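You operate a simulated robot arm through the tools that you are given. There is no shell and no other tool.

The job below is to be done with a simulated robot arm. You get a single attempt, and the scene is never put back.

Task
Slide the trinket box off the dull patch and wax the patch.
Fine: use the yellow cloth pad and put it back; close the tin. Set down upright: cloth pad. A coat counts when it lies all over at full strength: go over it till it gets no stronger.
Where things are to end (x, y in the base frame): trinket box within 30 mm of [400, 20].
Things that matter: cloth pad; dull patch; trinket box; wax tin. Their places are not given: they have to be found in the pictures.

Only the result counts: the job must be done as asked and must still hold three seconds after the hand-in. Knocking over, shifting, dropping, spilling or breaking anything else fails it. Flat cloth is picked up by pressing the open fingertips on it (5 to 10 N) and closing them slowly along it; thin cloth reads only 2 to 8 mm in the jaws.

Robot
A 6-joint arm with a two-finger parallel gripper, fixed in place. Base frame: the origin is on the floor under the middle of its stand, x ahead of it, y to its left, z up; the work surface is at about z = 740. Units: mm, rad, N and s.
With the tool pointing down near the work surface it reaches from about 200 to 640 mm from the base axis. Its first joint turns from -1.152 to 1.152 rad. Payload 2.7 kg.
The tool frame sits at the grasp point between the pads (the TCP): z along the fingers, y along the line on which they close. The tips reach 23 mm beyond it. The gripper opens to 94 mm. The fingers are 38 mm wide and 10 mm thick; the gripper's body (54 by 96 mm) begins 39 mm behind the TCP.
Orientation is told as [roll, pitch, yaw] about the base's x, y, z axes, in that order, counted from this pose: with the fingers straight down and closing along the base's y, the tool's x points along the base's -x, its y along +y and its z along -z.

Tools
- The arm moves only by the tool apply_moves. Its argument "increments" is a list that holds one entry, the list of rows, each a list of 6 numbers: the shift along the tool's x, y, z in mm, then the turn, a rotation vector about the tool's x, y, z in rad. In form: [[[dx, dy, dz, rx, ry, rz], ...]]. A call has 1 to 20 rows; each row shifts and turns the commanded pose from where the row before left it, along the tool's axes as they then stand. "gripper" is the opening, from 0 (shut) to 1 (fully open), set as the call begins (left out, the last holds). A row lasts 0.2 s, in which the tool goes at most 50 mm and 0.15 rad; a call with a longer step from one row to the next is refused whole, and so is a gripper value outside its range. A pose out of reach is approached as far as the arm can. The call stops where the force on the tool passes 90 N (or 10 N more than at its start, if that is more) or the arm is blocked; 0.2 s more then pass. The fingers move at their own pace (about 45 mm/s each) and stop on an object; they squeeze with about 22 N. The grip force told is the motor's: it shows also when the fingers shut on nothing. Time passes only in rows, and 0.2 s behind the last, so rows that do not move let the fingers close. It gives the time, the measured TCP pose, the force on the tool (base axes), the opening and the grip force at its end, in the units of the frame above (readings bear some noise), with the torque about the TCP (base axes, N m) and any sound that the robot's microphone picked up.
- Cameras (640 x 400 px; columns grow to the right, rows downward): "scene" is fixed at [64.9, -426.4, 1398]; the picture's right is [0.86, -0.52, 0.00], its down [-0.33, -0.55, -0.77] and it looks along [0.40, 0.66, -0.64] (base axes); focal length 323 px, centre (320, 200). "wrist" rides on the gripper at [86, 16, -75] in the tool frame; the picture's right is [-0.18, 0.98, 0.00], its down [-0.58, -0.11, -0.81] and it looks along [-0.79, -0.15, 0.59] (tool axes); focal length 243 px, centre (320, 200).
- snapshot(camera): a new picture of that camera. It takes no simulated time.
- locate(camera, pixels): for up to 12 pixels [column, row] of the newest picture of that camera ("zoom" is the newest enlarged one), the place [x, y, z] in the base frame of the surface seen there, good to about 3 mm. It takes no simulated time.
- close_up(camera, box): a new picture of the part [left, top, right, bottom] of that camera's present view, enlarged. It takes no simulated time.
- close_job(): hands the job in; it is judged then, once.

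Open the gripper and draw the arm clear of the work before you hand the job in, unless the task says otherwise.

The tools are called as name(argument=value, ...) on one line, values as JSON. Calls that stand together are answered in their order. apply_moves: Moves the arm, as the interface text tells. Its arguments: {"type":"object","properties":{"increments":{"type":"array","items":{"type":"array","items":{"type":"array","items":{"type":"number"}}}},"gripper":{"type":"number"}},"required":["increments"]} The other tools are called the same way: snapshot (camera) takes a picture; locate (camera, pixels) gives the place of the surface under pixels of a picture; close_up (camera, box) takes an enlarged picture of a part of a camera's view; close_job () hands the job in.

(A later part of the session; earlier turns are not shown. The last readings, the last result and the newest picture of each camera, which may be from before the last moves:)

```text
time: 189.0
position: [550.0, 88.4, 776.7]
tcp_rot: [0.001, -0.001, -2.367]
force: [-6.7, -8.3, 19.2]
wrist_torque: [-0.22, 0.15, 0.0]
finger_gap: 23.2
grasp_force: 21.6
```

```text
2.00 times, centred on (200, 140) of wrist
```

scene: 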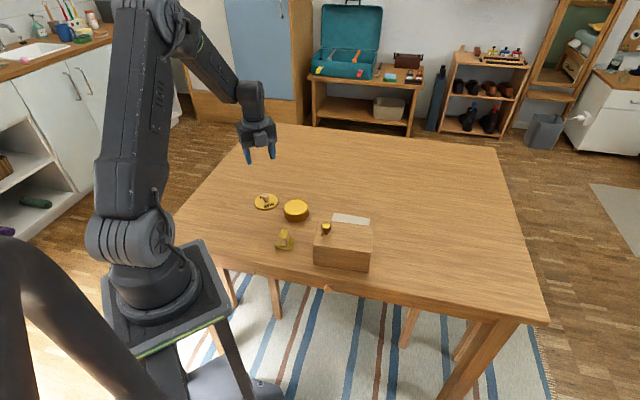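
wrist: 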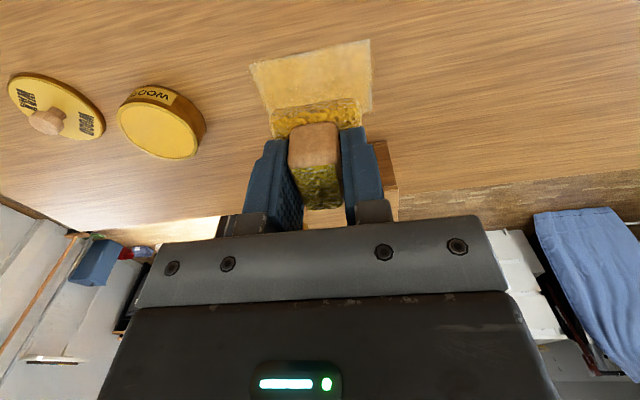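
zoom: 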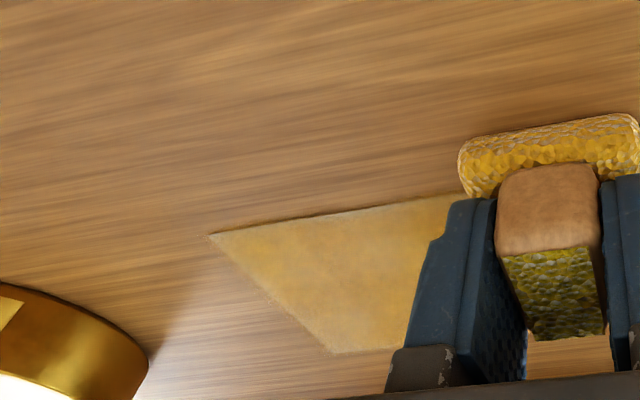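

Now another interior raster at this pressure.

apply_moves(increments=[[[-5, 0, -0.1, 0, 0, 0], [-5, 0, 0, 0, 0, 0], [0, -10, 0, 0, 0, 0], [0, -10, 0, 0, 0, 0], [0, -10, 0, 0, 0, 0], [0, -10, 0, 0, 0, 0], [0, -10, 0, 0, 0, 0], [0, -10, 0, 0, 0, 0], [0, -10, 0, 0, 0, 0], [0, -10, 0, 0, 0, 0], [0, -10, 0, 0, 0, 0], [0, -10, 0, 0, 0, 0], [0, -10, 0, 0, 0, 0], [-6, 0, 0, 0, 0, 0], [-6, 0, 0, 0, 0, 0]]], gripper=0)

apply_moves(increments=[[[0, 10, 0, 0, 0, 0], [0, 10, 0, 0, 0, 0], [0, 10, 0, 0, 0, 0], [0, 10, 0, 0, 0, 0], [0, 10, 0, 0, 0, 0], [0, 10, 0, 0, 0, 0], [0, 10, 0, 0, 0, 0], [0, 10, 0, 0, 0, 0], [0, 10, 0, 0, 0, 0], [0, 10, 0, 0, 0, 0], [0, 10, 0, 0, 0, 0], [-6, 0, 0, 0, 0, 0], [-6, 0, 0, 0, 0, 0]]], gripper=0)

apply_moves(increments=[[[0, -10, 0, 0, 0, 0], [0, -10, 0, 0, 0, 0], [0, -10, 0, 0, 0, 0], [0, -10, 0, 0, 0, 0], [0, -10, 0, 0, 0, 0], [0, -10, 0, 0, 0, 0], [0, -10, 0, 0, 0, 0], [0, -10, 0, 0, 0, 0], [0, -10, 0, 0, 0, 0], [0, -10, 0, 0, 0, 0], [0, -10, 0, 0, 0, 0], [-6, 0, 0, 0, 0, 0], [-6, 0, 0, 0, 0, 0]]], gripper=0)

apply_moves(increments=[[[0, 10, 0, 0, 0, 0], [0, 10, 0, 0, 0, 0], [0, 10, 0, 0, 0, 0], [0, 10, 0, 0, 0, 0], [0, 10, 0, 0, 0, 0], [0, 10, 0, 0, 0, 0], [0, 10, 0, 0, 0, 0], [0, 10, 0, 0, 0, 0], [0, 10, 0, 0, 0, 0], [0, 10, 0, 0, 0, 0], [0, 10, 0, 0, 0, 0], [-6, 0, 0, 0, 0, 0], [-6, 0, 0, 0, 0, 0]]], gripper=0)

apply_moves(increments=[[[0, -10, 0, 0, 0, 0], [0, -10, 0, 0, 0, 0], [0, -10, 0, 0, 0, 0], [0, -10, 0, 0, 0, 0], [0, -10, 0, 0, 0, 0], [0, -10, 0, 0, 0, 0], [0, -10, 0, 0, 0, 0], [0, -10, 0, 0, 0, 0], [0, -10, 0, 0, 0, 0], [0, -10, 0, 0, 0, 0], [0, -10, 0, 0, 0, 0]]], gripper=0)

```text
time: 192.2
position: [457.5, 152.8, 776.3]
tcp_rot: [0.001, 0.001, -2.365]
force: [2.0, 7.7, 15.1]
wrist_torque: [0.25, -0.03, -0.06]
finger_gap: 23.0
grasp_force: 22.1
```

```text
time: 195.0
position: [528.1, 64.9, 777.1]
tcp_rot: [0.0, 0.002, -2.367]
force: [6.2, 2.7, 12.9]
wrist_torque: [0.07, -0.2, -0.02]
finger_gap: 23.2
grasp_force: 22.4
```

```text
time: 197.8
position: [440.4, 135.5, 777.2]
tcp_rot: [0.001, 0.002, -2.366]
force: [3.6, 8.0, 16.3]
wrist_torque: [0.31, -0.07, -0.04]
finger_gap: 23.1
grasp_force: 22.4
```

```text
time: 200.6
position: [509.4, 47.7, 776.0]
tcp_rot: [0.003, 0.002, -2.366]
force: [5.8, 2.7, 11.2]
wrist_torque: [0.04, -0.14, 0.05]
finger_gap: 23.5
grasp_force: 21.7
```

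```text
time: 203.0
position: [431.7, 127.1, 777.0]
tcp_rot: [0.001, 0.003, -2.366]
force: [7.8, -7.9, 24.5]
wrist_torque: [-0.2, -0.04, 0.01]
finger_gap: 23.3
grasp_force: 22.3
```

I lift to the same viewing height as before and compare the patch.

apply_moves(increments=[[[0, 0, -20, 0, 0, 0], [15, 15, -35, 0, 0, 0], [20, 15, -35, 0, 0, 0], [20, 15, -30, 0, 0, 0], [20, 15, 0, 0, 0, 0], [0, 0, 0, 0, 0, 0]]], gripper=0)

snapshot(camera="wrist")

close_up(camera="wrist", box=[220, 0, 460, 150])

close_up(camera="scene", box=[320, 200, 384, 240])

```text
time: 204.4
position: [526.7, 137.3, 895.7]
tcp_rot: [0.0, 0.001, -2.367]
force: [0.3, -0.2, -1.4]
wrist_torque: [0.02, 0.01, -0.02]
finger_gap: 23.2
grasp_force: 22.2
```

```text
taken
```

wrist: 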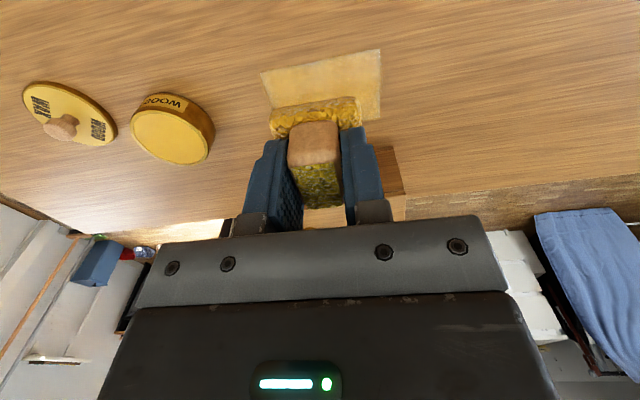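

```text
2.67 times, centred on (340, 75) of wrist
```

zoom: 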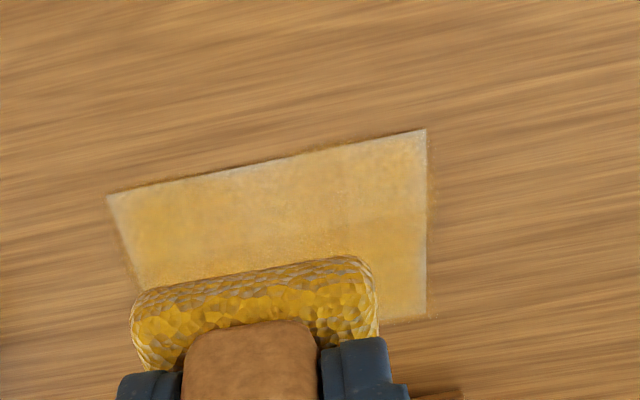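

```text
10.00 times, centred on (352, 220) of scene
```

zoom: 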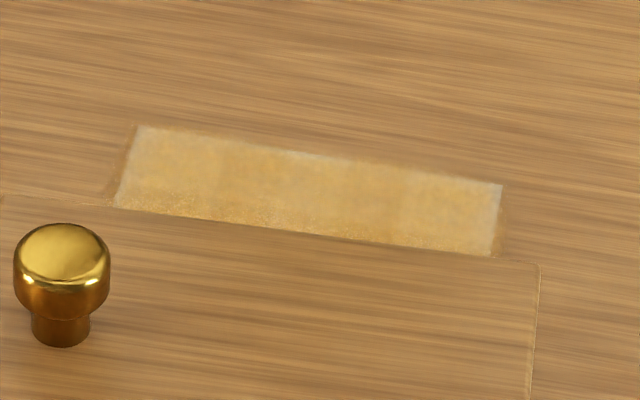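

Almost unchanged from the last look, so it is near saturation. To be safe I reload once more and give one more full pass with special care for the far and right borders.

apply_moves(increments=[[[0, 0, 0, 0, 0, -0.087], [-9, -42.6, 0, 0, 0, 0], [-9, -42.6, 0, 0, 0, 0], [-9, -42.6, 0, 0, 0, 0], [-9, -42.6, 0, 0, 0, 0], [0, 0, 30, 0, 0, 0], [0, 0, 30, 0, 0, 0], [0, 0, 20, 0, 0, 0], [0, 0, 4, 0, 0, 0], [0, 0, 0, 0, 0, 0]]], gripper=0)

apply_moves(increments=[[[0, 0, 1, 0, 0, 0], [0, 0, 0, 0, 0, 0]]], gripper=0)

apply_moves(increments=[[[0, 0, 1, 0, 0, 0], [0, 0, 0, 0, 0, 0]]], gripper=0)

```text
time: 206.6
position: [373.6, 219.4, 811.9]
tcp_rot: [0.0, -0.002, -2.279]
force: [0.4, -0.3, -0.1]
wrist_torque: [0.02, -0.02, 0.02]
finger_gap: 23.1
grasp_force: 22.3
```

```text
time: 207.2
position: [374.2, 218.5, 811.0]
tcp_rot: [0.0, -0.001, -2.278]
force: [-1.2, -0.3, -0.6]
wrist_torque: [0.01, -0.01, 0.01]
finger_gap: 23.2
grasp_force: 22.0
```

```text
time: 207.8
position: [374.1, 220.2, 810.8]
tcp_rot: [0.001, 0.001, -2.28]
force: [0.0, -0.5, 0.1]
wrist_torque: [-0.01, -0.02, 0.04]
finger_gap: 23.5
grasp_force: 21.8
```

apply_moves(increments=[[[0, 0, 0.8, 0, 0, 0], [0, 0, 0, 0, 0, 0]]], gripper=0)

apply_moves(increments=[[[0, 0, 0.6, 0, 0, 0], [0, 0, 0, 0, 0, 0]]], gripper=0)

```text
time: 208.4
position: [374.7, 219.5, 809.8]
tcp_rot: [0.0, -0.001, -2.279]
force: [-0.7, -1.2, -0.8]
wrist_torque: [-0.01, 0.01, -0.01]
finger_gap: 23.1
grasp_force: 22.1
```

```text
time: 209.0
position: [373.7, 218.8, 809.5]
tcp_rot: [-0.001, 0.001, -2.28]
force: [-1.4, -0.9, 5.0]
wrist_torque: [-0.03, 0.05, 0.02]
finger_gap: 23.2
grasp_force: 22.0
```

Contact at 5 N; press slightly more, hold, lift, and go to the far-left corner.

apply_moves(increments=[[[0, 0, 0.6, 0, 0, 0], [0, 0, 0, 0, 0, 0], [0, 0, 0, 0, 0, 0], [0, 0, 0, 0, 0, 0], [0, 0, -5, 0, 0, 0], [0, 0, -25, 0, 0, 0], [10.8, 35.4, 0, 0, 0, 0.029], [10.8, 35.4, 0, 0, 0, 0.029], [10.8, 35.4, 0, 0, 0, 0.029], [0, 0, 30, 0, 0, 0], [0, 0, 25, 0, 0, 0], [0, 0, 5, 0, 0, 0], [0, 0, 0, 0, 0, 0]]], gripper=0)

apply_moves(increments=[[[0, 0, 0.8, 0, 0, 0], [0, 0, 0, 0, 0, 0]]], gripper=0)

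apply_moves(increments=[[[0, 0, 0.6, 0, 0, 0], [0, 0, 0, 0, 0, 0]]], gripper=0)

```text
time: 211.8
position: [474.1, 171.6, 777.7]
tcp_rot: [0.001, 0.0, -2.368]
force: [-0.1, -0.6, -0.4]
wrist_torque: [0.05, 0.04, 0.0]
finger_gap: 23.2
grasp_force: 22.2
```

```text
time: 212.4
position: [475.1, 172.0, 777.2]
tcp_rot: [0.0, 0.0, -2.367]
force: [0.1, -0.3, -0.8]
wrist_torque: [0.0, -0.03, -0.02]
finger_gap: 23.2
grasp_force: 21.5
```

```text
time: 213.0
position: [474.5, 172.8, 776.7]
tcp_rot: [0.0, 0.002, -2.368]
force: [-2.5, -1.6, 5.9]
wrist_torque: [-0.02, 0.06, -0.02]
finger_gap: 23.2
grasp_force: 22.3
```

I press to about 14 N and make the last full raster with 10 mm lane steps.

apply_moves(increments=[[[0, 0, 0.5, 0, 0, 0], [0, 10, 0, 0, 0, 0], [0, 10, 0, 0, 0, 0], [0, 10, 0, 0, 0, 0], [0, 10, 0, 0, 0, 0], [0, 10, 0, 0, 0, 0], [0, 10, 0, 0, 0, 0], [0, 10, 0, 0, 0, 0], [0, 10, 0, 0, 0, 0], [0, 10, 0, 0, 0, 0], [0, 10, 0, 0, 0, 0], [0, 10, 0, 0, 0, 0], [0, 6, 0, 0, 0, 0], [-5, 0, 0, 0, 0, 0], [-5, 0, 0, 0, 0, 0]]], gripper=0)

apply_moves(increments=[[[0, -10, 0, 0, 0, 0], [0, -10, 0, 0, 0, 0], [0, -10, 0, 0, 0, 0], [0, -10, 0, 0, 0, 0], [0, -10, 0, 0, 0, 0], [0, -10, 0, 0, 0, 0], [0, -10, 0, 0, 0, 0], [0, -10, 0, 0, 0, 0], [0, -10, 0, 0, 0, 0], [0, -10, 0, 0, 0, 0], [0, -10, 0, 0, 0, 0], [0, -6, 0, 0, 0, 0], [-5, 0, 0, 0, 0, 0], [-5, 0, 0, 0, 0, 0]]], gripper=0)

apply_moves(increments=[[[0, 10, 0, 0, 0, 0], [0, 10, 0, 0, 0, 0], [0, 10, 0, 0, 0, 0], [0, 10, 0, 0, 0, 0], [0, 10, 0, 0, 0, 0], [0, 10, 0, 0, 0, 0], [0, 10, 0, 0, 0, 0], [0, 10, 0, 0, 0, 0], [0, 10, 0, 0, 0, 0], [0, 10, 0, 0, 0, 0], [0, 10, 0, 0, 0, 0], [0, 6, 0, 0, 0, 0], [-5, 0, 0, 0, 0, 0], [-5, 0, 0, 0, 0, 0]]], gripper=0)

apply_moves(increments=[[[0, -10, 0, 0, 0, 0], [0, -10, 0, 0, 0, 0], [0, -10, 0, 0, 0, 0], [0, -10, 0, 0, 0, 0], [0, -10, 0, 0, 0, 0], [0, -10, 0, 0, 0, 0], [0, -10, 0, 0, 0, 0], [0, -10, 0, 0, 0, 0], [0, -10, 0, 0, 0, 0], [0, -10, 0, 0, 0, 0], [0, -10, 0, 0, 0, 0], [0, -6, 0, 0, 0, 0], [-5, 0, 0, 0, 0, 0], [-5, 0, 0, 0, 0, 0]]], gripper=0)

apply_moves(increments=[[[0, 10, 0, 0, 0, 0], [0, 10, 0, 0, 0, 0], [0, 10, 0, 0, 0, 0], [0, 10, 0, 0, 0, 0], [0, 10, 0, 0, 0, 0], [0, 10, 0, 0, 0, 0], [0, 10, 0, 0, 0, 0], [0, 10, 0, 0, 0, 0], [0, 10, 0, 0, 0, 0], [0, 10, 0, 0, 0, 0], [0, 10, 0, 0, 0, 0], [0, 6, 0, 0, 0, 0], [-5, 0, 0, 0, 0, 0], [-5, 0, 0, 0, 0, 0]]], gripper=0)

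```text
time: 216.2
position: [548.8, 83.0, 776.5]
tcp_rot: [0.002, 0.003, -2.366]
force: [3.2, 2.8, 7.8]
wrist_torque: [0.12, -0.11, 0.0]
finger_gap: 23.2
grasp_force: 21.7
```

```text
time: 219.2
position: [460.3, 160.6, 775.9]
tcp_rot: [0.002, 0.004, -2.364]
force: [4.2, 7.8, 15.5]
wrist_torque: [0.28, -0.03, -0.02]
finger_gap: 23.1
grasp_force: 21.6
```

```text
time: 222.2
position: [534.4, 67.6, 776.6]
tcp_rot: [0.003, 0.002, -2.366]
force: [4.7, 3.2, 10.6]
wrist_torque: [0.04, -0.18, 0.02]
finger_gap: 23.3
grasp_force: 21.9
```

```text
time: 225.2
position: [445.7, 144.6, 776.4]
tcp_rot: [-0.001, 0.004, -2.364]
force: [3.7, 8.1, 16.4]
wrist_torque: [0.26, 0.01, -0.07]
finger_gap: 23.0
grasp_force: 22.3
```

```text
time: 228.2
position: [520.6, 54.5, 777.0]
tcp_rot: [0.002, 0.004, -2.367]
force: [6.4, 4.3, 12.9]
wrist_torque: [0.06, -0.17, 0.02]
finger_gap: 23.3
grasp_force: 21.9
```

Continuing with the near lanes and the end columns.

apply_moves(increments=[[[0, -10, 0, 0, 0, 0], [0, -10, 0, 0, 0, 0], [0, -10, 0, 0, 0, 0], [0, -10, 0, 0, 0, 0], [0, -10, 0, 0, 0, 0], [0, -10, 0, 0, 0, 0], [0, -10, 0, 0, 0, 0], [0, -10, 0, 0, 0, 0], [0, -10, 0, 0, 0, 0], [0, -10, 0, 0, 0, 0], [0, -10, 0, 0, 0, 0], [0, -6, 0, 0, 0, 0], [-5, 0, 0, 0, 0, 0], [-5, 0, 0, 0, 0, 0]]], gripper=0)

apply_moves(increments=[[[0, 10, 0, 0, 0, 0], [0, 10, 0, 0, 0, 0], [0, 10, 0, 0, 0, 0], [0, 10, 0, 0, 0, 0], [0, 10, 0, 0, 0, 0], [0, 10, 0, 0, 0, 0], [0, 10, 0, 0, 0, 0], [0, 10, 0, 0, 0, 0], [0, 10, 0, 0, 0, 0], [0, 10, 0, 0, 0, 0], [0, 10, 0, 0, 0, 0], [0, 6, 0, 0, 0, 0], [-5, 0, 0, 0, 0, 0], [-7, 0, 0, 0, 0, 0]]], gripper=0)

apply_moves(increments=[[[0, -10, 0, 0, 0, 0], [0, -10, 0, 0, 0, 0], [0, -10, 0, 0, 0, 0], [0, -10, 0, 0, 0, 0], [0, -10, 0, 0, 0, 0], [0, -10, 0, 0, 0, 0], [0, -10, 0, 0, 0, 0], [0, -10, 0, 0, 0, 0], [0, -10, 0, 0, 0, 0], [0, -10, 0, 0, 0, 0], [0, -10, 0, 0, 0, 0], [0, -5, 0, 0, 0, 0]]], gripper=0)

apply_moves(increments=[[[8, 0, 0, 0, 0, 0], [8, 0, 0, 0, 0, 0], [8, 0, 0, 0, 0, 0], [8, 0, 0, 0, 0, 0], [8, 0, 0, 0, 0, 0], [8, 0, 0, 0, 0, 0], [8, 0, 0, 0, 0, 0], [8, 0, 0, 0, 0, 0], [6, 0, 0, 0, 0, 0]]], gripper=0)

apply_moves(increments=[[[0, 10, 0, 0, 0, 0], [0, 10, 0, 0, 0, 0], [0, 10, 0, 0, 0, 0], [0, 10, 0, 0, 0, 0], [0, 10, 0, 0, 0, 0], [0, 10, 0, 0, 0, 0], [0, 10, 0, 0, 0, 0], [0, 10, 0, 0, 0, 0], [0, 10, 0, 0, 0, 0], [0, 10, 0, 0, 0, 0], [0, 10, 0, 0, 0, 0], [0, 2, 0, 0, 0, 0]]], gripper=0)

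apply_moves(increments=[[[-8, 0, 0, 0, 0, 0], [-8, 0, 0, 0, 0, 0], [-8, 0, 0, 0, 0, 0], [-8, 0, 0, 0, 0, 0], [-8, 0, 0, 0, 0, 0], [-8, 0, 0, 0, 0, 0], [-8, 0, 0, 0, 0, 0], [-8, 0, 0, 0, 0, 0], [-6, 0, 0, 0, 0, 0]]], gripper=0)

```text
time: 231.2
position: [431.7, 131.3, 778.0]
tcp_rot: [0.001, 0.002, -2.368]
force: [3.9, 6.9, 13.5]
wrist_torque: [0.26, -0.05, -0.01]
finger_gap: 23.1
grasp_force: 21.5
```

```text
time: 234.2
position: [505.6, 39.5, 776.4]
tcp_rot: [0.001, 0.001, -2.366]
force: [4.7, 3.2, 11.4]
wrist_torque: [0.05, -0.2, 0.03]
finger_gap: 23.0
grasp_force: 22.5
```

```text
time: 236.8
position: [423.2, 122.2, 776.2]
tcp_rot: [-0.002, 0.0, -2.367]
force: [4.8, -5.4, 14.7]
wrist_torque: [-0.1, -0.11, 0.01]
finger_gap: 22.9
grasp_force: 21.0
```

```text
time: 238.8
position: [473.5, 169.8, 777.3]
tcp_rot: [-0.001, -0.001, -2.366]
force: [-5.7, -7.2, 18.9]
wrist_torque: [-0.19, 0.17, 0.03]
finger_gap: 23.3
grasp_force: 21.7
```

```text
time: 241.4
position: [551.9, 90.2, 776.7]
tcp_rot: [0.0, 0.002, -2.367]
force: [-4.0, 5.1, 12.9]
wrist_torque: [0.16, 0.08, 0.0]
finger_gap: 23.0
grasp_force: 21.9
```

```text
time: 243.4
position: [501.8, 41.5, 777.7]
tcp_rot: [0.001, 0.004, -2.367]
force: [5.6, 5.4, 16.0]
wrist_torque: [0.18, -0.11, 0.01]
finger_gap: 23.2
grasp_force: 22.2
```

I lift and compare the patch again.

apply_moves(increments=[[[0, 0, -20, 0, 0, 0], [20, -15, -40, 0, 0, 0], [25, -15, -35, 0, 0, 0], [30, -15, -25, 0, 0, 0], [0, 0, 0, 0, 0, 0]]], gripper=0)

snapshot(camera="wrist")

close_up(camera="wrist", box=[220, 0, 460, 150])

close_up(camera="scene", box=[320, 200, 384, 240])

```text
time: 244.6
position: [524.1, 126.8, 895.6]
tcp_rot: [0.0, 0.0, -2.366]
force: [-0.1, 0.2, 0.2]
wrist_torque: [0.0, 0.01, 0.0]
finger_gap: 23.2
grasp_force: 22.0
```

```text
taken
```

wrist: 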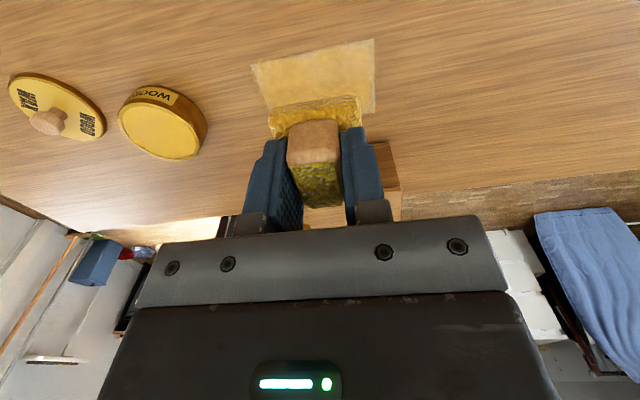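

```text
2.67 times, centred on (340, 75) of wrist
```

zoom: 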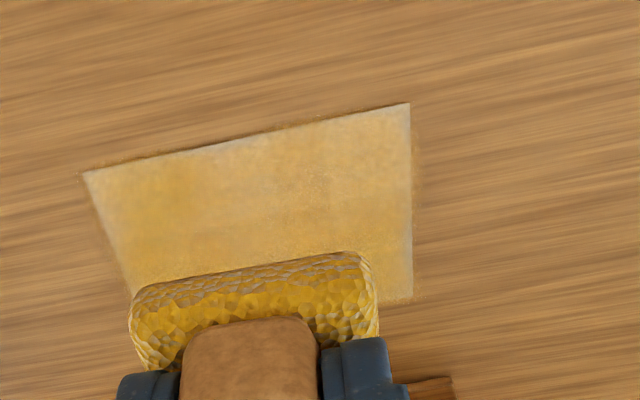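

```text
10.00 times, centred on (352, 220) of scene
```

zoom: 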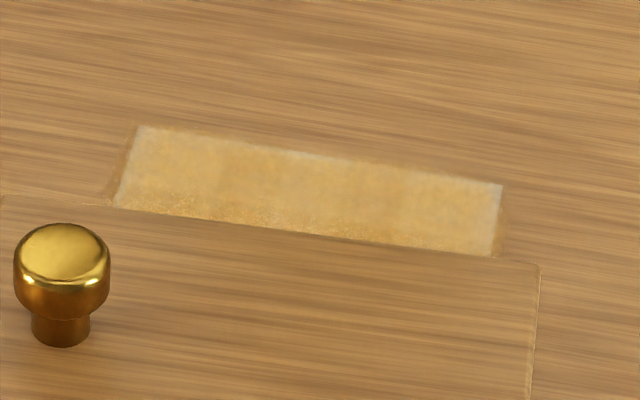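

The scene view is unchanged from before the last pass, so the coat has stopped getting stronger. I take one sharper look at the rim.

close_up(camera="wrist", box=[300, 30, 390, 120])

close_up(camera="wrist", box=[240, 30, 330, 120])

```text
4.44 times, centred on (345, 75) of wrist
```

zoom: 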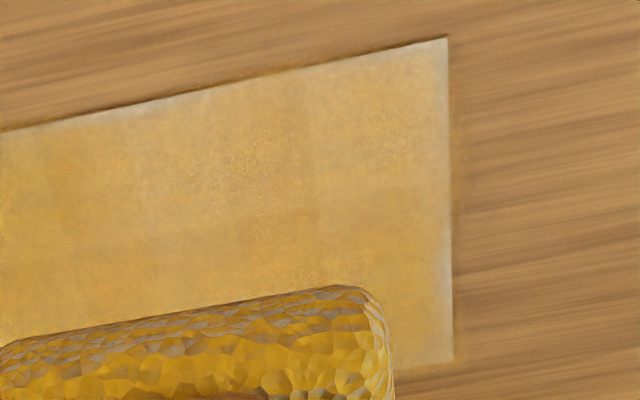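

```text
4.44 times, centred on (285, 75) of wrist
```

zoom: 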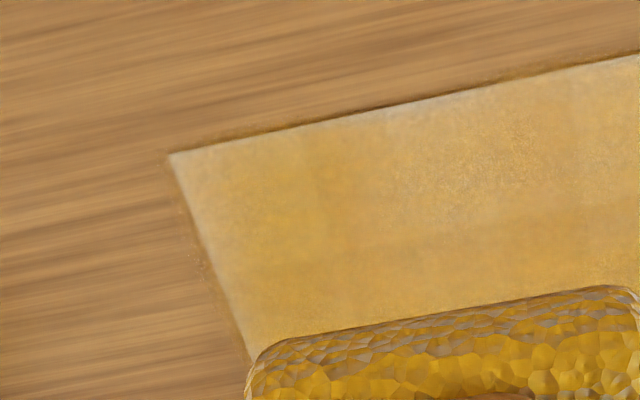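

The far-edge middle and far-right corner look a touch paler. I do one more load aimed at these, to test whether they still get stronger.

apply_moves(increments=[[[0, 0, 0, 0, 0, -0.087], [-6.6, -43.8, 0, 0, 0, 0], [-6.6, -43.8, 0, 0, 0, 0], [-6.6, -43.8, 0, 0, 0, 0], [-6.6, -43.8, 0, 0, 0, 0], [0, 0, 30, 0, 0, 0], [0, 0, 30, 0, 0, 0], [0, 0, 20, 0, 0, 0], [0, 0, 5, 0, 0, 0], [0, 0, 0, 0, 0, 0]]], gripper=0)

apply_moves(increments=[[[0, 0, 0.7, 0, 0, 0], [0, 0, 0, 0, 0, 0]]], gripper=0)

apply_moves(increments=[[[0, 0, 0.7, 0, 0, 0], [0, 0, 0, 0, 0, 0]]], gripper=0)

```text
time: 246.8
position: [373.7, 219.4, 810.0]
tcp_rot: [0.0, -0.001, -2.281]
force: [-0.6, 0.9, -0.4]
wrist_torque: [-0.01, 0.01, -0.02]
finger_gap: 23.0
grasp_force: 22.1
```

```text
time: 247.4
position: [374.6, 220.1, 809.9]
tcp_rot: [0.001, -0.001, -2.28]
force: [-0.8, 1.0, -0.5]
wrist_torque: [-0.02, -0.03, 0.0]
finger_gap: 23.1
grasp_force: 22.1
```

```text
time: 248.0
position: [373.5, 220.9, 809.4]
tcp_rot: [0.001, 0.0, -2.279]
force: [0.9, -0.1, 0.1]
wrist_torque: [0.01, -0.02, -0.01]
finger_gap: 23.1
grasp_force: 22.4
```

apply_moves(increments=[[[0, 0, 0.6, 0, 0, 0], [0, 0, 0, 0, 0, 0]]], gripper=0)

apply_moves(increments=[[[0, 0, 0.6, 0, 0, 0], [0, 0, 0, 0, 0, 0], [0, 0, 0, 0, 0, 0]]], gripper=0)

```text
time: 248.6
position: [375.8, 220.1, 808.8]
tcp_rot: [0.0, 0.0, -2.279]
force: [0.2, 0.0, -0.6]
wrist_torque: [0.0, 0.01, 0.02]
finger_gap: 23.3
grasp_force: 21.8
```

```text
time: 249.4
position: [374.0, 218.9, 809.5]
tcp_rot: [0.001, 0.0, -2.279]
force: [-2.5, 0.8, 7.3]
wrist_torque: [-0.02, 0.11, 0.0]
finger_gap: 23.4
grasp_force: 22.2
```

Loaded; now to the far-right corner.

apply_moves(increments=[[[0, 0, 0.4, 0, 0, 0], [0, 0, 0, 0, 0, 0], [0, 0, 0, 0, 0, 0], [0, 0, -5, 0, 0, 0], [0, 0, -25, 0, 0, 0], [3.4, 44.2, 0, 0, 0, 0], [3.4, 44.2, 0, 0, 0, 0], [3.4, 44.2, 0, 0, 0, 0], [3.4, 44.2, 0, 0, 0, 0], [3.4, 44.2, 0, 0, 0, 0], [0, 0, 0, 0, 0, 0.087], [0, 0, 30, 0, 0, 0], [0, 0, 25, 0, 0, 0], [0, 0, 5, 0, 0, 0], [0, 0, 0, 0, 0, 0]]], gripper=0)

apply_moves(increments=[[[0, 0, 0.8, 0, 0, 0], [0, 0, 0, 0, 0, 0]]], gripper=0)

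apply_moves(increments=[[[0, 0, 0.7, 0, 0, 0], [0, 0, 0, 0, 0, 0]]], gripper=0)

```text
time: 252.6
position: [552.3, 89.3, 778.5]
tcp_rot: [-0.001, 0.0, -2.366]
force: [-0.6, -0.8, -0.1]
wrist_torque: [0.0, 0.01, 0.02]
finger_gap: 23.2
grasp_force: 22.7
```

```text
time: 253.2
position: [553.1, 89.7, 778.3]
tcp_rot: [0.002, -0.001, -2.367]
force: [0.6, 0.1, -1.1]
wrist_torque: [-0.01, 0.02, 0.03]
finger_gap: 23.3
grasp_force: 22.0
```

```text
time: 253.8
position: [552.4, 89.4, 777.8]
tcp_rot: [0.0, -0.001, -2.366]
force: [0.6, 0.5, -0.1]
wrist_torque: [-0.01, 0.01, -0.01]
finger_gap: 23.2
grasp_force: 22.3
```

apply_moves(increments=[[[0, 0, 0.6, 0, 0, 0], [0, 0, 0, 0, 0, 0]]], gripper=0)

apply_moves(increments=[[[0, 0, 0.5, 0, 0, 0], [0, 0, 0, 0, 0, 0]]], gripper=0)

```text
time: 254.4
position: [552.2, 88.7, 775.8]
tcp_rot: [0.0, 0.0, -2.369]
force: [-2.2, 0.5, 6.6]
wrist_torque: [0.03, 0.05, 0.06]
finger_gap: 23.2
grasp_force: 22.1
```

```text
time: 255.0
position: [553.5, 89.1, 776.0]
tcp_rot: [-0.001, 0.002, -2.368]
force: [-4.2, 1.4, 12.7]
wrist_torque: [0.01, 0.15, -0.02]
finger_gap: 23.4
grasp_force: 22.4
```

Pressing 13 N. Two slow there-and-back strokes along the far edge, then the right end.

apply_moves(increments=[[[0, -7, 0, 0, 0, 0], [0, -7, 0, 0, 0, 0], [0, -7, 0, 0, 0, 0], [0, -7, 0, 0, 0, 0], [0, -7, 0, 0, 0, 0], [0, -7, 0, 0, 0, 0], [0, -7, 0, 0, 0, 0], [0, -7, 0, 0, 0, 0], [0, -7, 0, 0, 0, 0], [0, -7, 0, 0, 0, 0], [0, -7, 0, 0, 0, 0], [0, -7, 0, 0, 0, 0], [0, -7, 0, 0, 0, 0], [0, -7, 0, 0, 0, 0], [0, -7, 0, 0, 0, 0], [0, -7, 0, 0, 0, 0], [-4, 0, 0, 0, 0, 0]]], gripper=0)

apply_moves(increments=[[[0, 7, 0, 0, 0, 0], [0, 7, 0, 0, 0, 0], [0, 7, 0, 0, 0, 0], [0, 7, 0, 0, 0, 0], [0, 7, 0, 0, 0, 0], [0, 7, 0, 0, 0, 0], [0, 7, 0, 0, 0, 0], [0, 7, 0, 0, 0, 0], [0, 7, 0, 0, 0, 0], [0, 7, 0, 0, 0, 0], [0, 7, 0, 0, 0, 0], [0, 7, 0, 0, 0, 0], [0, 7, 0, 0, 0, 0], [0, 7, 0, 0, 0, 0], [0, 7, 0, 0, 0, 0], [0, 7, 0, 0, 0, 0]]], gripper=0)

apply_moves(increments=[[[-7, 0, 0.1, 0, 0, 0], [-7, 0, 0, 0, 0, 0], [-7, 0, 0, 0, 0, 0], [-7, 0, 0, 0, 0, 0], [-7, 0, 0, 0, 0, 0], [-7, 0, 0, 0, 0, 0], [-7, 0, 0, 0, 0, 0], [-7, 0, 0, 0, 0, 0], [-7, 0, 0, 0, 0, 0], [-5, 0, 0, 0, 0, 0]]], gripper=0)

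apply_moves(increments=[[[0, -7, 0, 0, 0, 0], [0, -7, 0, 0, 0, 0], [0, -7, 0, 0, 0, 0], [0, -7, 0, 0, 0, 0], [0, -7, 0, 0, 0, 0], [0, -7, 0, 0, 0, 0], [0, -7, 0, 0, 0, 0], [0, -7, 0, 0, 0, 0], [0, -7, 0, 0, 0, 0], [0, -7, 0, 0, 0, 0], [0, -7, 0, 0, 0, 0], [0, -7, 0, 0, 0, 0], [0, -7, 0, 0, 0, 0], [0, -7, 0, 0, 0, 0], [0, -7, 0, 0, 0, 0], [0, -7, 0, 0, 0, 0]]], gripper=0)

apply_moves(increments=[[[7, 0, 0, 0, 0, 0], [7, 0, 0, 0, 0, 0], [7, 0, 0, 0, 0, 0], [7, 0, 0, 0, 0, 0], [7, 0, 0, 0, 0, 0], [7, 0, 0, 0, 0, 0], [7, 0, 0, 0, 0, 0], [7, 0, 0, 0, 0, 0], [7, 0, 0, 0, 0, 0]]], gripper=0)

```text
time: 258.6
position: [472.7, 168.2, 775.4]
tcp_rot: [0.0, 0.006, -2.364]
force: [7.1, 6.5, 17.8]
wrist_torque: [0.19, -0.05, -0.06]
finger_gap: 23.2
grasp_force: 22.0
```

```text
time: 262.0
position: [549.5, 86.9, 776.7]
tcp_rot: [-0.001, -0.001, -2.366]
force: [-8.2, 6.5, 21.8]
wrist_torque: [0.13, 0.1, -0.01]
finger_gap: 23.5
grasp_force: 22.3
```

```text
time: 264.2
position: [501.9, 38.5, 776.1]
tcp_rot: [0.003, 0.004, -2.365]
force: [6.6, 7.4, 17.9]
wrist_torque: [0.2, -0.14, -0.01]
finger_gap: 23.2
grasp_force: 22.3
```

```text
time: 267.6
position: [424.4, 119.0, 777.0]
tcp_rot: [0.002, 0.003, -2.366]
force: [9.8, -9.1, 26.4]
wrist_torque: [-0.16, -0.12, 0.02]
finger_gap: 23.5
grasp_force: 22.5
```

```text
time: 269.6
position: [469.1, 162.4, 776.1]
tcp_rot: [0.001, 0.0, -2.367]
force: [-9.5, -9.5, 29.3]
wrist_torque: [-0.24, 0.32, -0.03]
finger_gap: 23.1
grasp_force: 22.1
```

Now an interior slow raster with this load, easing off 0.4 mm as the force rose to 29 N.

apply_moves(increments=[[[-6, 0, -0.4, 0, 0, 0], [-4, 0, 0, 0, 0, 0], [0, 8, 0, 0, 0, 0], [0, 8, 0, 0, 0, 0], [0, 8, 0, 0, 0, 0], [0, 8, 0, 0, 0, 0], [0, 8, 0, 0, 0, 0], [0, 8, 0, 0, 0, 0], [0, 8, 0, 0, 0, 0], [0, 8, 0, 0, 0, 0], [0, 8, 0, 0, 0, 0], [0, 8, 0, 0, 0, 0], [0, 8, 0, 0, 0, 0], [0, 8, 0, 0, 0, 0], [0, 8, 0, 0, 0, 0], [0, 6, 0, 0, 0, 0], [-6, 0, 0, 0, 0, 0], [-6, 0, 0, 0, 0, 0]]], gripper=0)

apply_moves(increments=[[[0, -8, 0, 0, 0, 0], [0, -8, 0, 0, 0, 0], [0, -8, 0, 0, 0, 0], [0, -8, 0, 0, 0, 0], [0, -8, 0, 0, 0, 0], [0, -8, 0, 0, 0, 0], [0, -8, 0, 0, 0, 0], [0, -8, 0, 0, 0, 0], [0, -8, 0, 0, 0, 0], [0, -8, 0, 0, 0, 0], [0, -8, 0, 0, 0, 0], [0, -8, 0, 0, 0, 0], [0, -8, 0, 0, 0, 0], [0, -6, 0, 0, 0, 0], [-6, 0, 0, 0, 0, 0], [-6, 0, 0, 0, 0, 0]]], gripper=0)

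apply_moves(increments=[[[0, 8, 0, 0, 0, 0], [0, 8, 0, 0, 0, 0], [0, 8, 0, 0, 0, 0], [0, 8, 0, 0, 0, 0], [0, 8, 0, 0, 0, 0], [0, 8, 0, 0, 0, 0], [0, 8, 0, 0, 0, 0], [0, 8, 0, 0, 0, 0], [0, 8, 0, 0, 0, 0], [0, 8, 0, 0, 0, 0], [0, 8, 0, 0, 0, 0], [0, 8, 0, 0, 0, 0], [0, 8, 0, 0, 0, 0], [0, 6, 0, 0, 0, 0], [-6, 0, 0, 0, 0, 0], [-6, 0, 0, 0, 0, 0]]], gripper=0)

apply_moves(increments=[[[0, -8, 0, 0, 0, 0], [0, -8, 0, 0, 0, 0], [0, -8, 0, 0, 0, 0], [0, -8, 0, 0, 0, 0], [0, -8, 0, 0, 0, 0], [0, -8, 0, 0, 0, 0], [0, -8, 0, 0, 0, 0], [0, -8, 0, 0, 0, 0], [0, -8, 0, 0, 0, 0], [0, -8, 0, 0, 0, 0], [0, -8, 0, 0, 0, 0], [0, -8, 0, 0, 0, 0], [0, -8, 0, 0, 0, 0], [0, -6, 0, 0, 0, 0]]], gripper=0)

apply_moves(increments=[[[0, 0, -20, 0, 0, 0], [15, 15, -35, 0, 0, 0], [20, 15, -35, 0, 0, 0], [20, 15, -30, 0, 0, 0], [20, 15, 0, 0, 0, 0], [0, 0, 0, 0, 0, 0]]], gripper=0)

close_up(camera="wrist", box=[220, 0, 460, 150])

close_up(camera="scene", box=[320, 200, 384, 240])

```text
time: 273.4
position: [530.0, 68.1, 777.5]
tcp_rot: [0.001, 0.002, -2.367]
force: [6.0, 3.6, 15.3]
wrist_torque: [0.1, -0.21, 0.02]
finger_gap: 23.4
grasp_force: 21.3
```

```text
time: 276.8
position: [443.8, 140.1, 777.8]
tcp_rot: [-0.001, 0.004, -2.368]
force: [4.1, 9.0, 17.3]
wrist_torque: [0.31, -0.06, -0.04]
finger_gap: 23.2
grasp_force: 21.8
```

```text
time: 280.2
position: [513.8, 49.8, 777.3]
tcp_rot: [0.002, 0.004, -2.366]
force: [7.9, 4.4, 14.4]
wrist_torque: [0.1, -0.18, 0.03]
finger_gap: 23.1
grasp_force: 22.0
```

```text
time: 283.2
position: [434.9, 130.8, 776.4]
tcp_rot: [0.0, 0.002, -2.366]
force: [8.0, -7.7, 22.4]
wrist_torque: [-0.17, -0.1, -0.02]
finger_gap: 23.6
grasp_force: 21.8
```

```text
time: 284.6
position: [531.8, 139.7, 896.1]
tcp_rot: [0.001, -0.001, -2.367]
force: [-0.4, 0.1, -0.4]
wrist_torque: [0.01, -0.02, -0.03]
finger_gap: 23.3
grasp_force: 21.7
```

```text
2.67 times, centred on (340, 75) of wrist
```

zoom: 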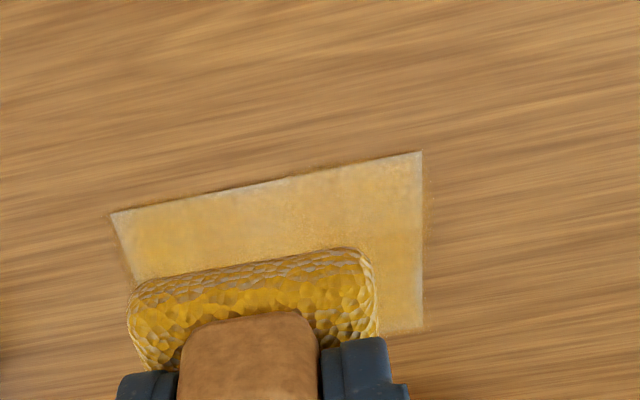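

```text
10.00 times, centred on (352, 220) of scene
```

zoom: 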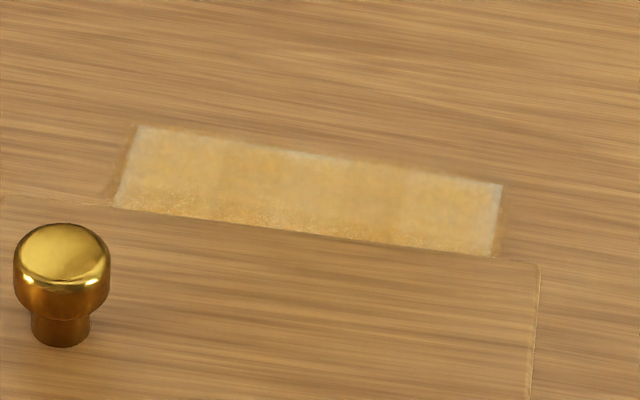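

No visible change from the extra pass, so the coat is at full strength. Now I carry the pad home to (291,130), yaw -2.28.

apply_moves(increments=[[[0, 0, 0, 0, 0, -0.087], [-27.3, -29.45, 0, 0, 0, 0], [-27.3, -29.45, 0, 0, 0, 0], [-27.3, -29.45, 0, 0, 0, 0], [-27.3, -29.45, 0, 0, 0, 0], [-27.3, -29.45, 0, 0, 0, 0], [-27.3, -29.45, 0, 0, 0, 0], [0, 0, 0, 0, 0, 0]]], gripper=0)

snapshot(camera="wrist")

close_up(camera="scene", box=[240, 160, 400, 280])

```text
time: 286.4
position: [289.5, 129.7, 896.0]
tcp_rot: [0.0, 0.0, -2.28]
force: [-0.3, 0.1, -0.4]
wrist_torque: [0.02, -0.01, -0.03]
finger_gap: 23.1
grasp_force: 22.2
```

```text
taken
```

wrist: 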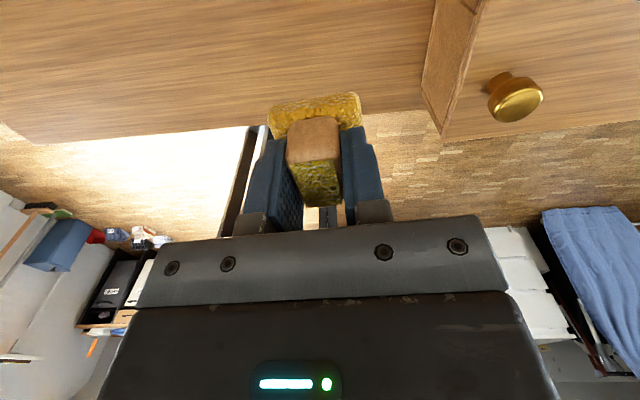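

```text
3.33 times, centred on (320, 220) of scene
```

zoom: 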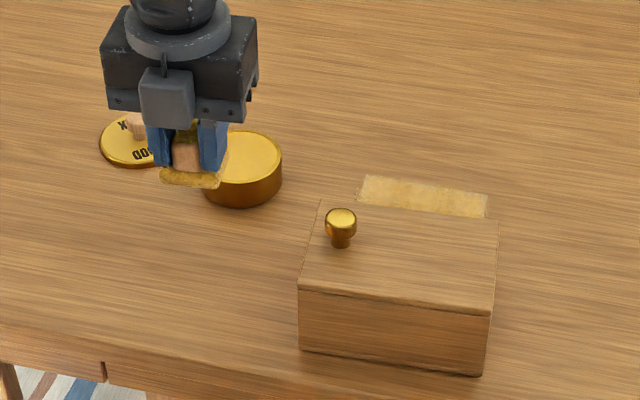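

The way is free over the pad's home. I lower to z 780, then in small steps.

apply_moves(increments=[[[0.8, 0.6, 35, 0, 0, 0], [0, 0, 35, 0, 0, 0], [0, 0, 30, 0, 0, 0], [0, 0, 13, 0, 0, 0], [0, 0, 3, 0, 0, 0], [0, 0, 0, 0, 0, 0]]], gripper=0)

apply_moves(increments=[[[0, 0, 1, 0, 0, 0], [0, 0, 0, 0, 0, 0]]], gripper=0)

apply_moves(increments=[[[0, 0, 1, 0, 0, 0], [0, 0, 0, 0, 0, 0]]], gripper=0)

```text
time: 287.8
position: [292.2, 128.9, 780.4]
tcp_rot: [0.0, 0.0, -2.278]
force: [-0.3, -0.8, -0.5]
wrist_torque: [-0.01, 0.0, 0.04]
finger_gap: 23.2
grasp_force: 21.6
```

```text
time: 288.4
position: [291.5, 130.5, 778.6]
tcp_rot: [-0.001, -0.001, -2.279]
force: [0.0, 0.0, -0.8]
wrist_torque: [0.01, -0.02, 0.0]
finger_gap: 23.3
grasp_force: 22.3
```

```text
time: 289.0
position: [291.2, 130.4, 778.9]
tcp_rot: [0.0, 0.001, -2.279]
force: [0.1, 0.1, 0.3]
wrist_torque: [0.0, -0.03, -0.02]
finger_gap: 23.0
grasp_force: 21.6
```

apply_moves(increments=[[[0, 0, 0.8, 0, 0, 0], [0, 0, 0, 0, 0, 0]]], gripper=0)

apply_moves(increments=[[[0, 0, 0.6, 0, 0, 0], [0, 0, 0, 0, 0, 0]]], gripper=0)

```text
time: 289.6
position: [289.5, 131.1, 777.8]
tcp_rot: [-0.001, -0.001, -2.279]
force: [-0.9, -0.5, 0.3]
wrist_torque: [-0.01, 0.0, 0.03]
finger_gap: 23.3
grasp_force: 22.1
```

```text
time: 290.2
position: [291.1, 131.2, 776.9]
tcp_rot: [0.0, -0.002, -2.28]
force: [-1.1, 0.1, 7.3]
wrist_torque: [0.0, -0.01, 0.01]
finger_gap: 23.0
grasp_force: 22.6
```

Contact at 7 N: the pad stands on its spot. I relieve 0.5 mm, open and rise straight up.

apply_moves(increments=[[[0, 0, -0.5, 0, 0, 0], [0, 0, 0, 0, 0, 0]]], gripper=0)

apply_moves(increments=[[[0, 0, 0, 0, 0, 0], [0, 0, 0, 0, 0, 0], [0, 0, 0, 0, 0, 0]]], gripper=0.6)

close_up(camera="scene", box=[248, 190, 328, 260])

snapshot(camera="wrist")

```text
time: 290.8
position: [291.1, 130.4, 777.3]
tcp_rot: [0.0, 0.0, -2.278]
force: [0.0, 2.2, 3.2]
wrist_torque: [0.01, -0.01, 0.02]
finger_gap: 23.2
grasp_force: 22.1
```

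```text
time: 291.6
position: [291.9, 131.4, 776.4]
tcp_rot: [-0.001, 0.001, -2.28]
force: [-0.8, 0.2, 2.4]
wrist_torque: [0.02, -0.05, 0.01]
finger_gap: 56.3
grasp_force: 0.0
```

```text
5.71 times, centred on (288, 225) of scene
```

zoom: 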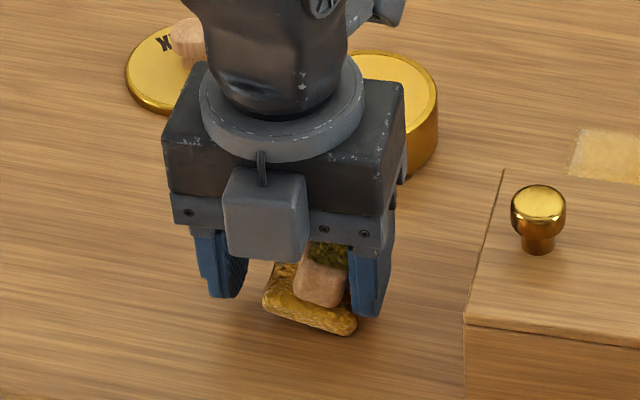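

```text
taken
```

wrist: 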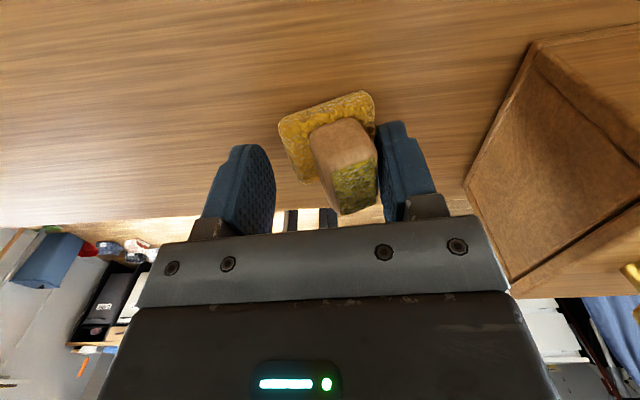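

The right fingertip was touching the pad's base and dragged and turned it a bit. I rise straight up and see how it lies.

apply_moves(increments=[[[0, 0, -2, 0, 0, 0], [0, 0, -3, 0, 0, 0], [0, 0, -5, 0, 0, 0], [0, 0, 0, 0, 0, 0]]], gripper=0.6)

close_up(camera="scene", box=[248, 190, 328, 260])

close_up(camera="wrist", box=[220, 60, 420, 220])

```text
time: 292.6
position: [289.5, 130.5, 786.2]
tcp_rot: [0.0, 0.0, -2.28]
force: [0.2, 0.8, 0.3]
wrist_torque: [0.01, 0.01, -0.01]
finger_gap: 56.2
grasp_force: 0.1
```

```text
5.71 times, centred on (288, 225) of scene
```

zoom: 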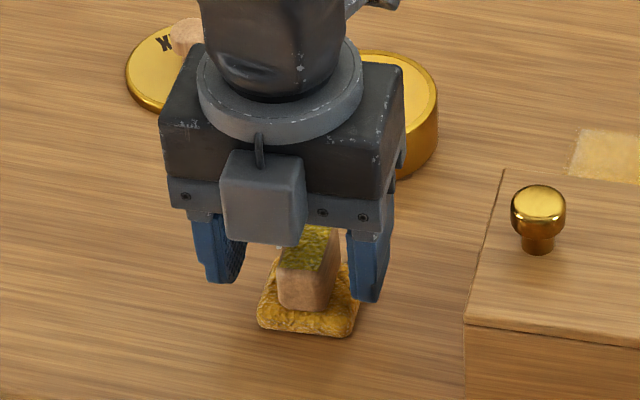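

```text
2.50 times, centred on (320, 140) of wrist
```

zoom: 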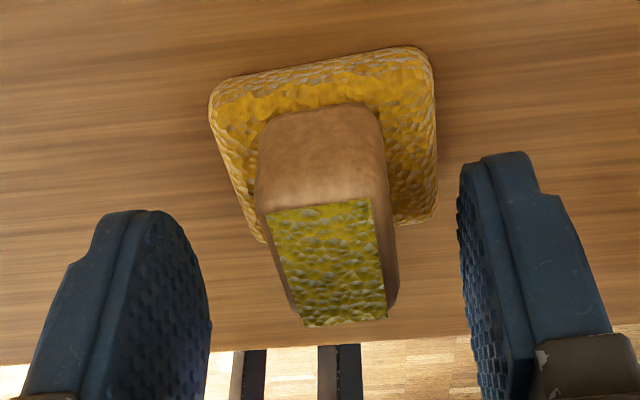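

The pad settled flat and upright again. I rise further and measure where it stands versus its original spot.

apply_moves(increments=[[[0, 0, -30, 0, 0, 0], [0, 0, -40, 0, 0, 0], [0, 0, -40, 0, 0, 0], [0, 0, -14, 0, 0, 0], [0, 0, 0, 0, 0, 0]]], gripper=0.6)

close_up(camera="wrist", box=[272, 0, 368, 90])

close_up(camera="scene", box=[264, 223, 312, 253])

locate(camera="zoom", pixels=[[280, 85], [350, 80], [325, 190], [240, 190], [190, 300], [400, 335], [430, 200], [300, 140]])

```text
time: 293.8
position: [291.6, 131.2, 911.9]
tcp_rot: [-0.001, 0.001, -2.281]
force: [-0.3, 0.2, 0.8]
wrist_torque: [0.0, -0.02, 0.0]
finger_gap: 56.3
grasp_force: 0.0
```

```text
4.44 times, centred on (320, 45) of wrist
```

zoom: 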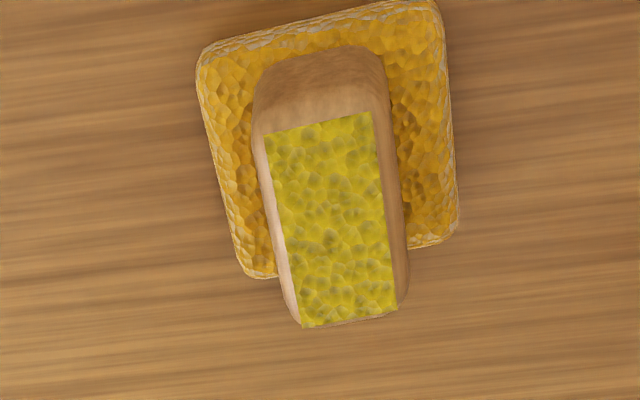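

```text
13.33 times, centred on (288, 238) of scene
```

zoom: 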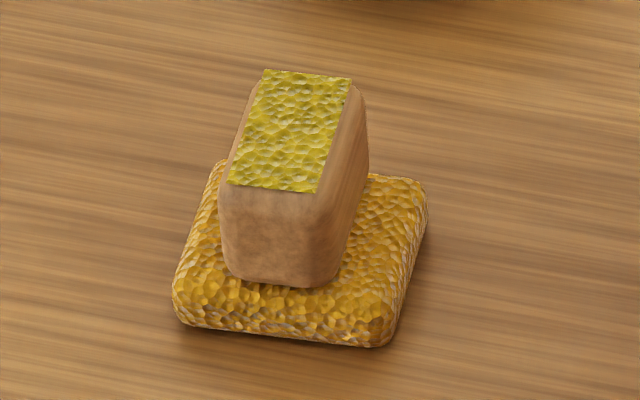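

```text
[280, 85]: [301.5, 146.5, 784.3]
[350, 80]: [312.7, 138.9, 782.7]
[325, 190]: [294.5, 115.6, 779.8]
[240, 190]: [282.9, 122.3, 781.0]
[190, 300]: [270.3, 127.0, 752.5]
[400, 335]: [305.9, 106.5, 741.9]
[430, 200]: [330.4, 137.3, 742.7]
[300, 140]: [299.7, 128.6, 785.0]
```

The pad is upright but about 9 mm off toward +x. I'll regrip it higher on the handle and put it exactly back.

apply_moves(increments=[[[5.6, 5.2, 30, 0, 0, 0], [0, 0, 30, 0, 0, 0], [0, 0, 30, 0, 0, 0], [0, 0, 22, 0, 0, 0], [0, 0, 12, 0, 0, 0], [0, 0, 3, 0, 0, 0], [0, 0, 0, 0, 0, 0]]], gripper=0.6)

close_up(camera="wrist", box=[220, 60, 420, 220])

```text
time: 295.4
position: [298.2, 131.7, 783.6]
tcp_rot: [0.0, 0.002, -2.28]
force: [0.2, 0.0, -0.8]
wrist_torque: [-0.02, 0.01, -0.01]
finger_gap: 56.4
grasp_force: 0.1
```

```text
2.50 times, centred on (320, 140) of wrist
```

zoom: 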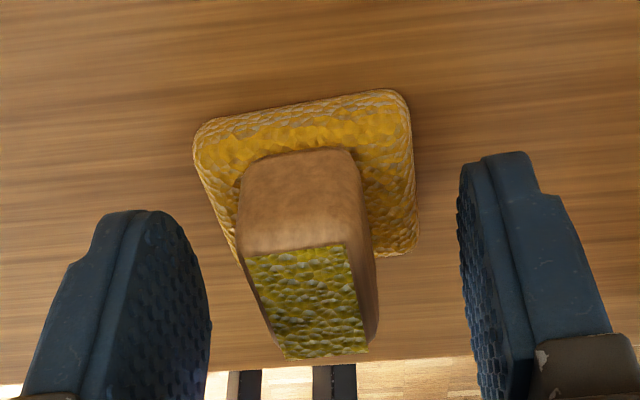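

The handle is about 2.4 mm to the left of centre; I adjust, close and lift slightly.

apply_moves(increments=[[[0, -2.4, 0, 0, 0, 0], [0, 0, 0, 0, 0, 0]]], gripper=0.6)

apply_moves(increments=[[[0, 0, 0, 0, 0, 0], [0, 0, 0, 0, 0, 0], [0, 0, 0, 0, 0, 0], [0, 0, 0, 0, 0, 0], [0, 0, 0, 0, 0, 0]]], gripper=0)

```text
time: 296.0
position: [296.9, 133.5, 784.7]
tcp_rot: [0.001, 0.001, -2.279]
force: [-0.1, -0.7, -0.4]
wrist_torque: [-0.01, 0.0, 0.0]
finger_gap: 56.4
grasp_force: 0.1
```

```text
time: 297.2
position: [295.6, 132.7, 784.6]
tcp_rot: [0.0, 0.002, -2.281]
force: [-1.1, 0.2, 0.5]
wrist_torque: [0.02, -0.02, 0.0]
finger_gap: 23.2
grasp_force: 22.3
```

Gripped at 23.2 mm. I lift 4 mm, shift back to (291,130.4) and set it down.

apply_moves(increments=[[[0, 0, -4, 0, 0, 0], [-5.4, -2.3, 0, 0, 0, 0], [0, 0, 2, 0, 0, 0], [0, 0, 1.7, 0, 0, 0], [0, 0, 0, 0, 0, 0]]], gripper=0)

apply_moves(increments=[[[0, 0, 0.6, 0, 0, 0], [0, 0, 0, 0, 0, 0]]], gripper=0)

```text
time: 298.4
position: [291.5, 130.4, 784.5]
tcp_rot: [0.0, 0.0, -2.281]
force: [-0.4, 0.3, 0.0]
wrist_torque: [0.02, 0.01, 0.01]
finger_gap: 23.7
grasp_force: 22.1
```

```text
time: 299.0
position: [291.9, 130.6, 783.8]
tcp_rot: [0.0, 0.0, -2.279]
force: [-0.8, -1.4, 5.2]
wrist_torque: [-0.09, 0.07, -0.01]
finger_gap: 23.1
grasp_force: 21.8
```

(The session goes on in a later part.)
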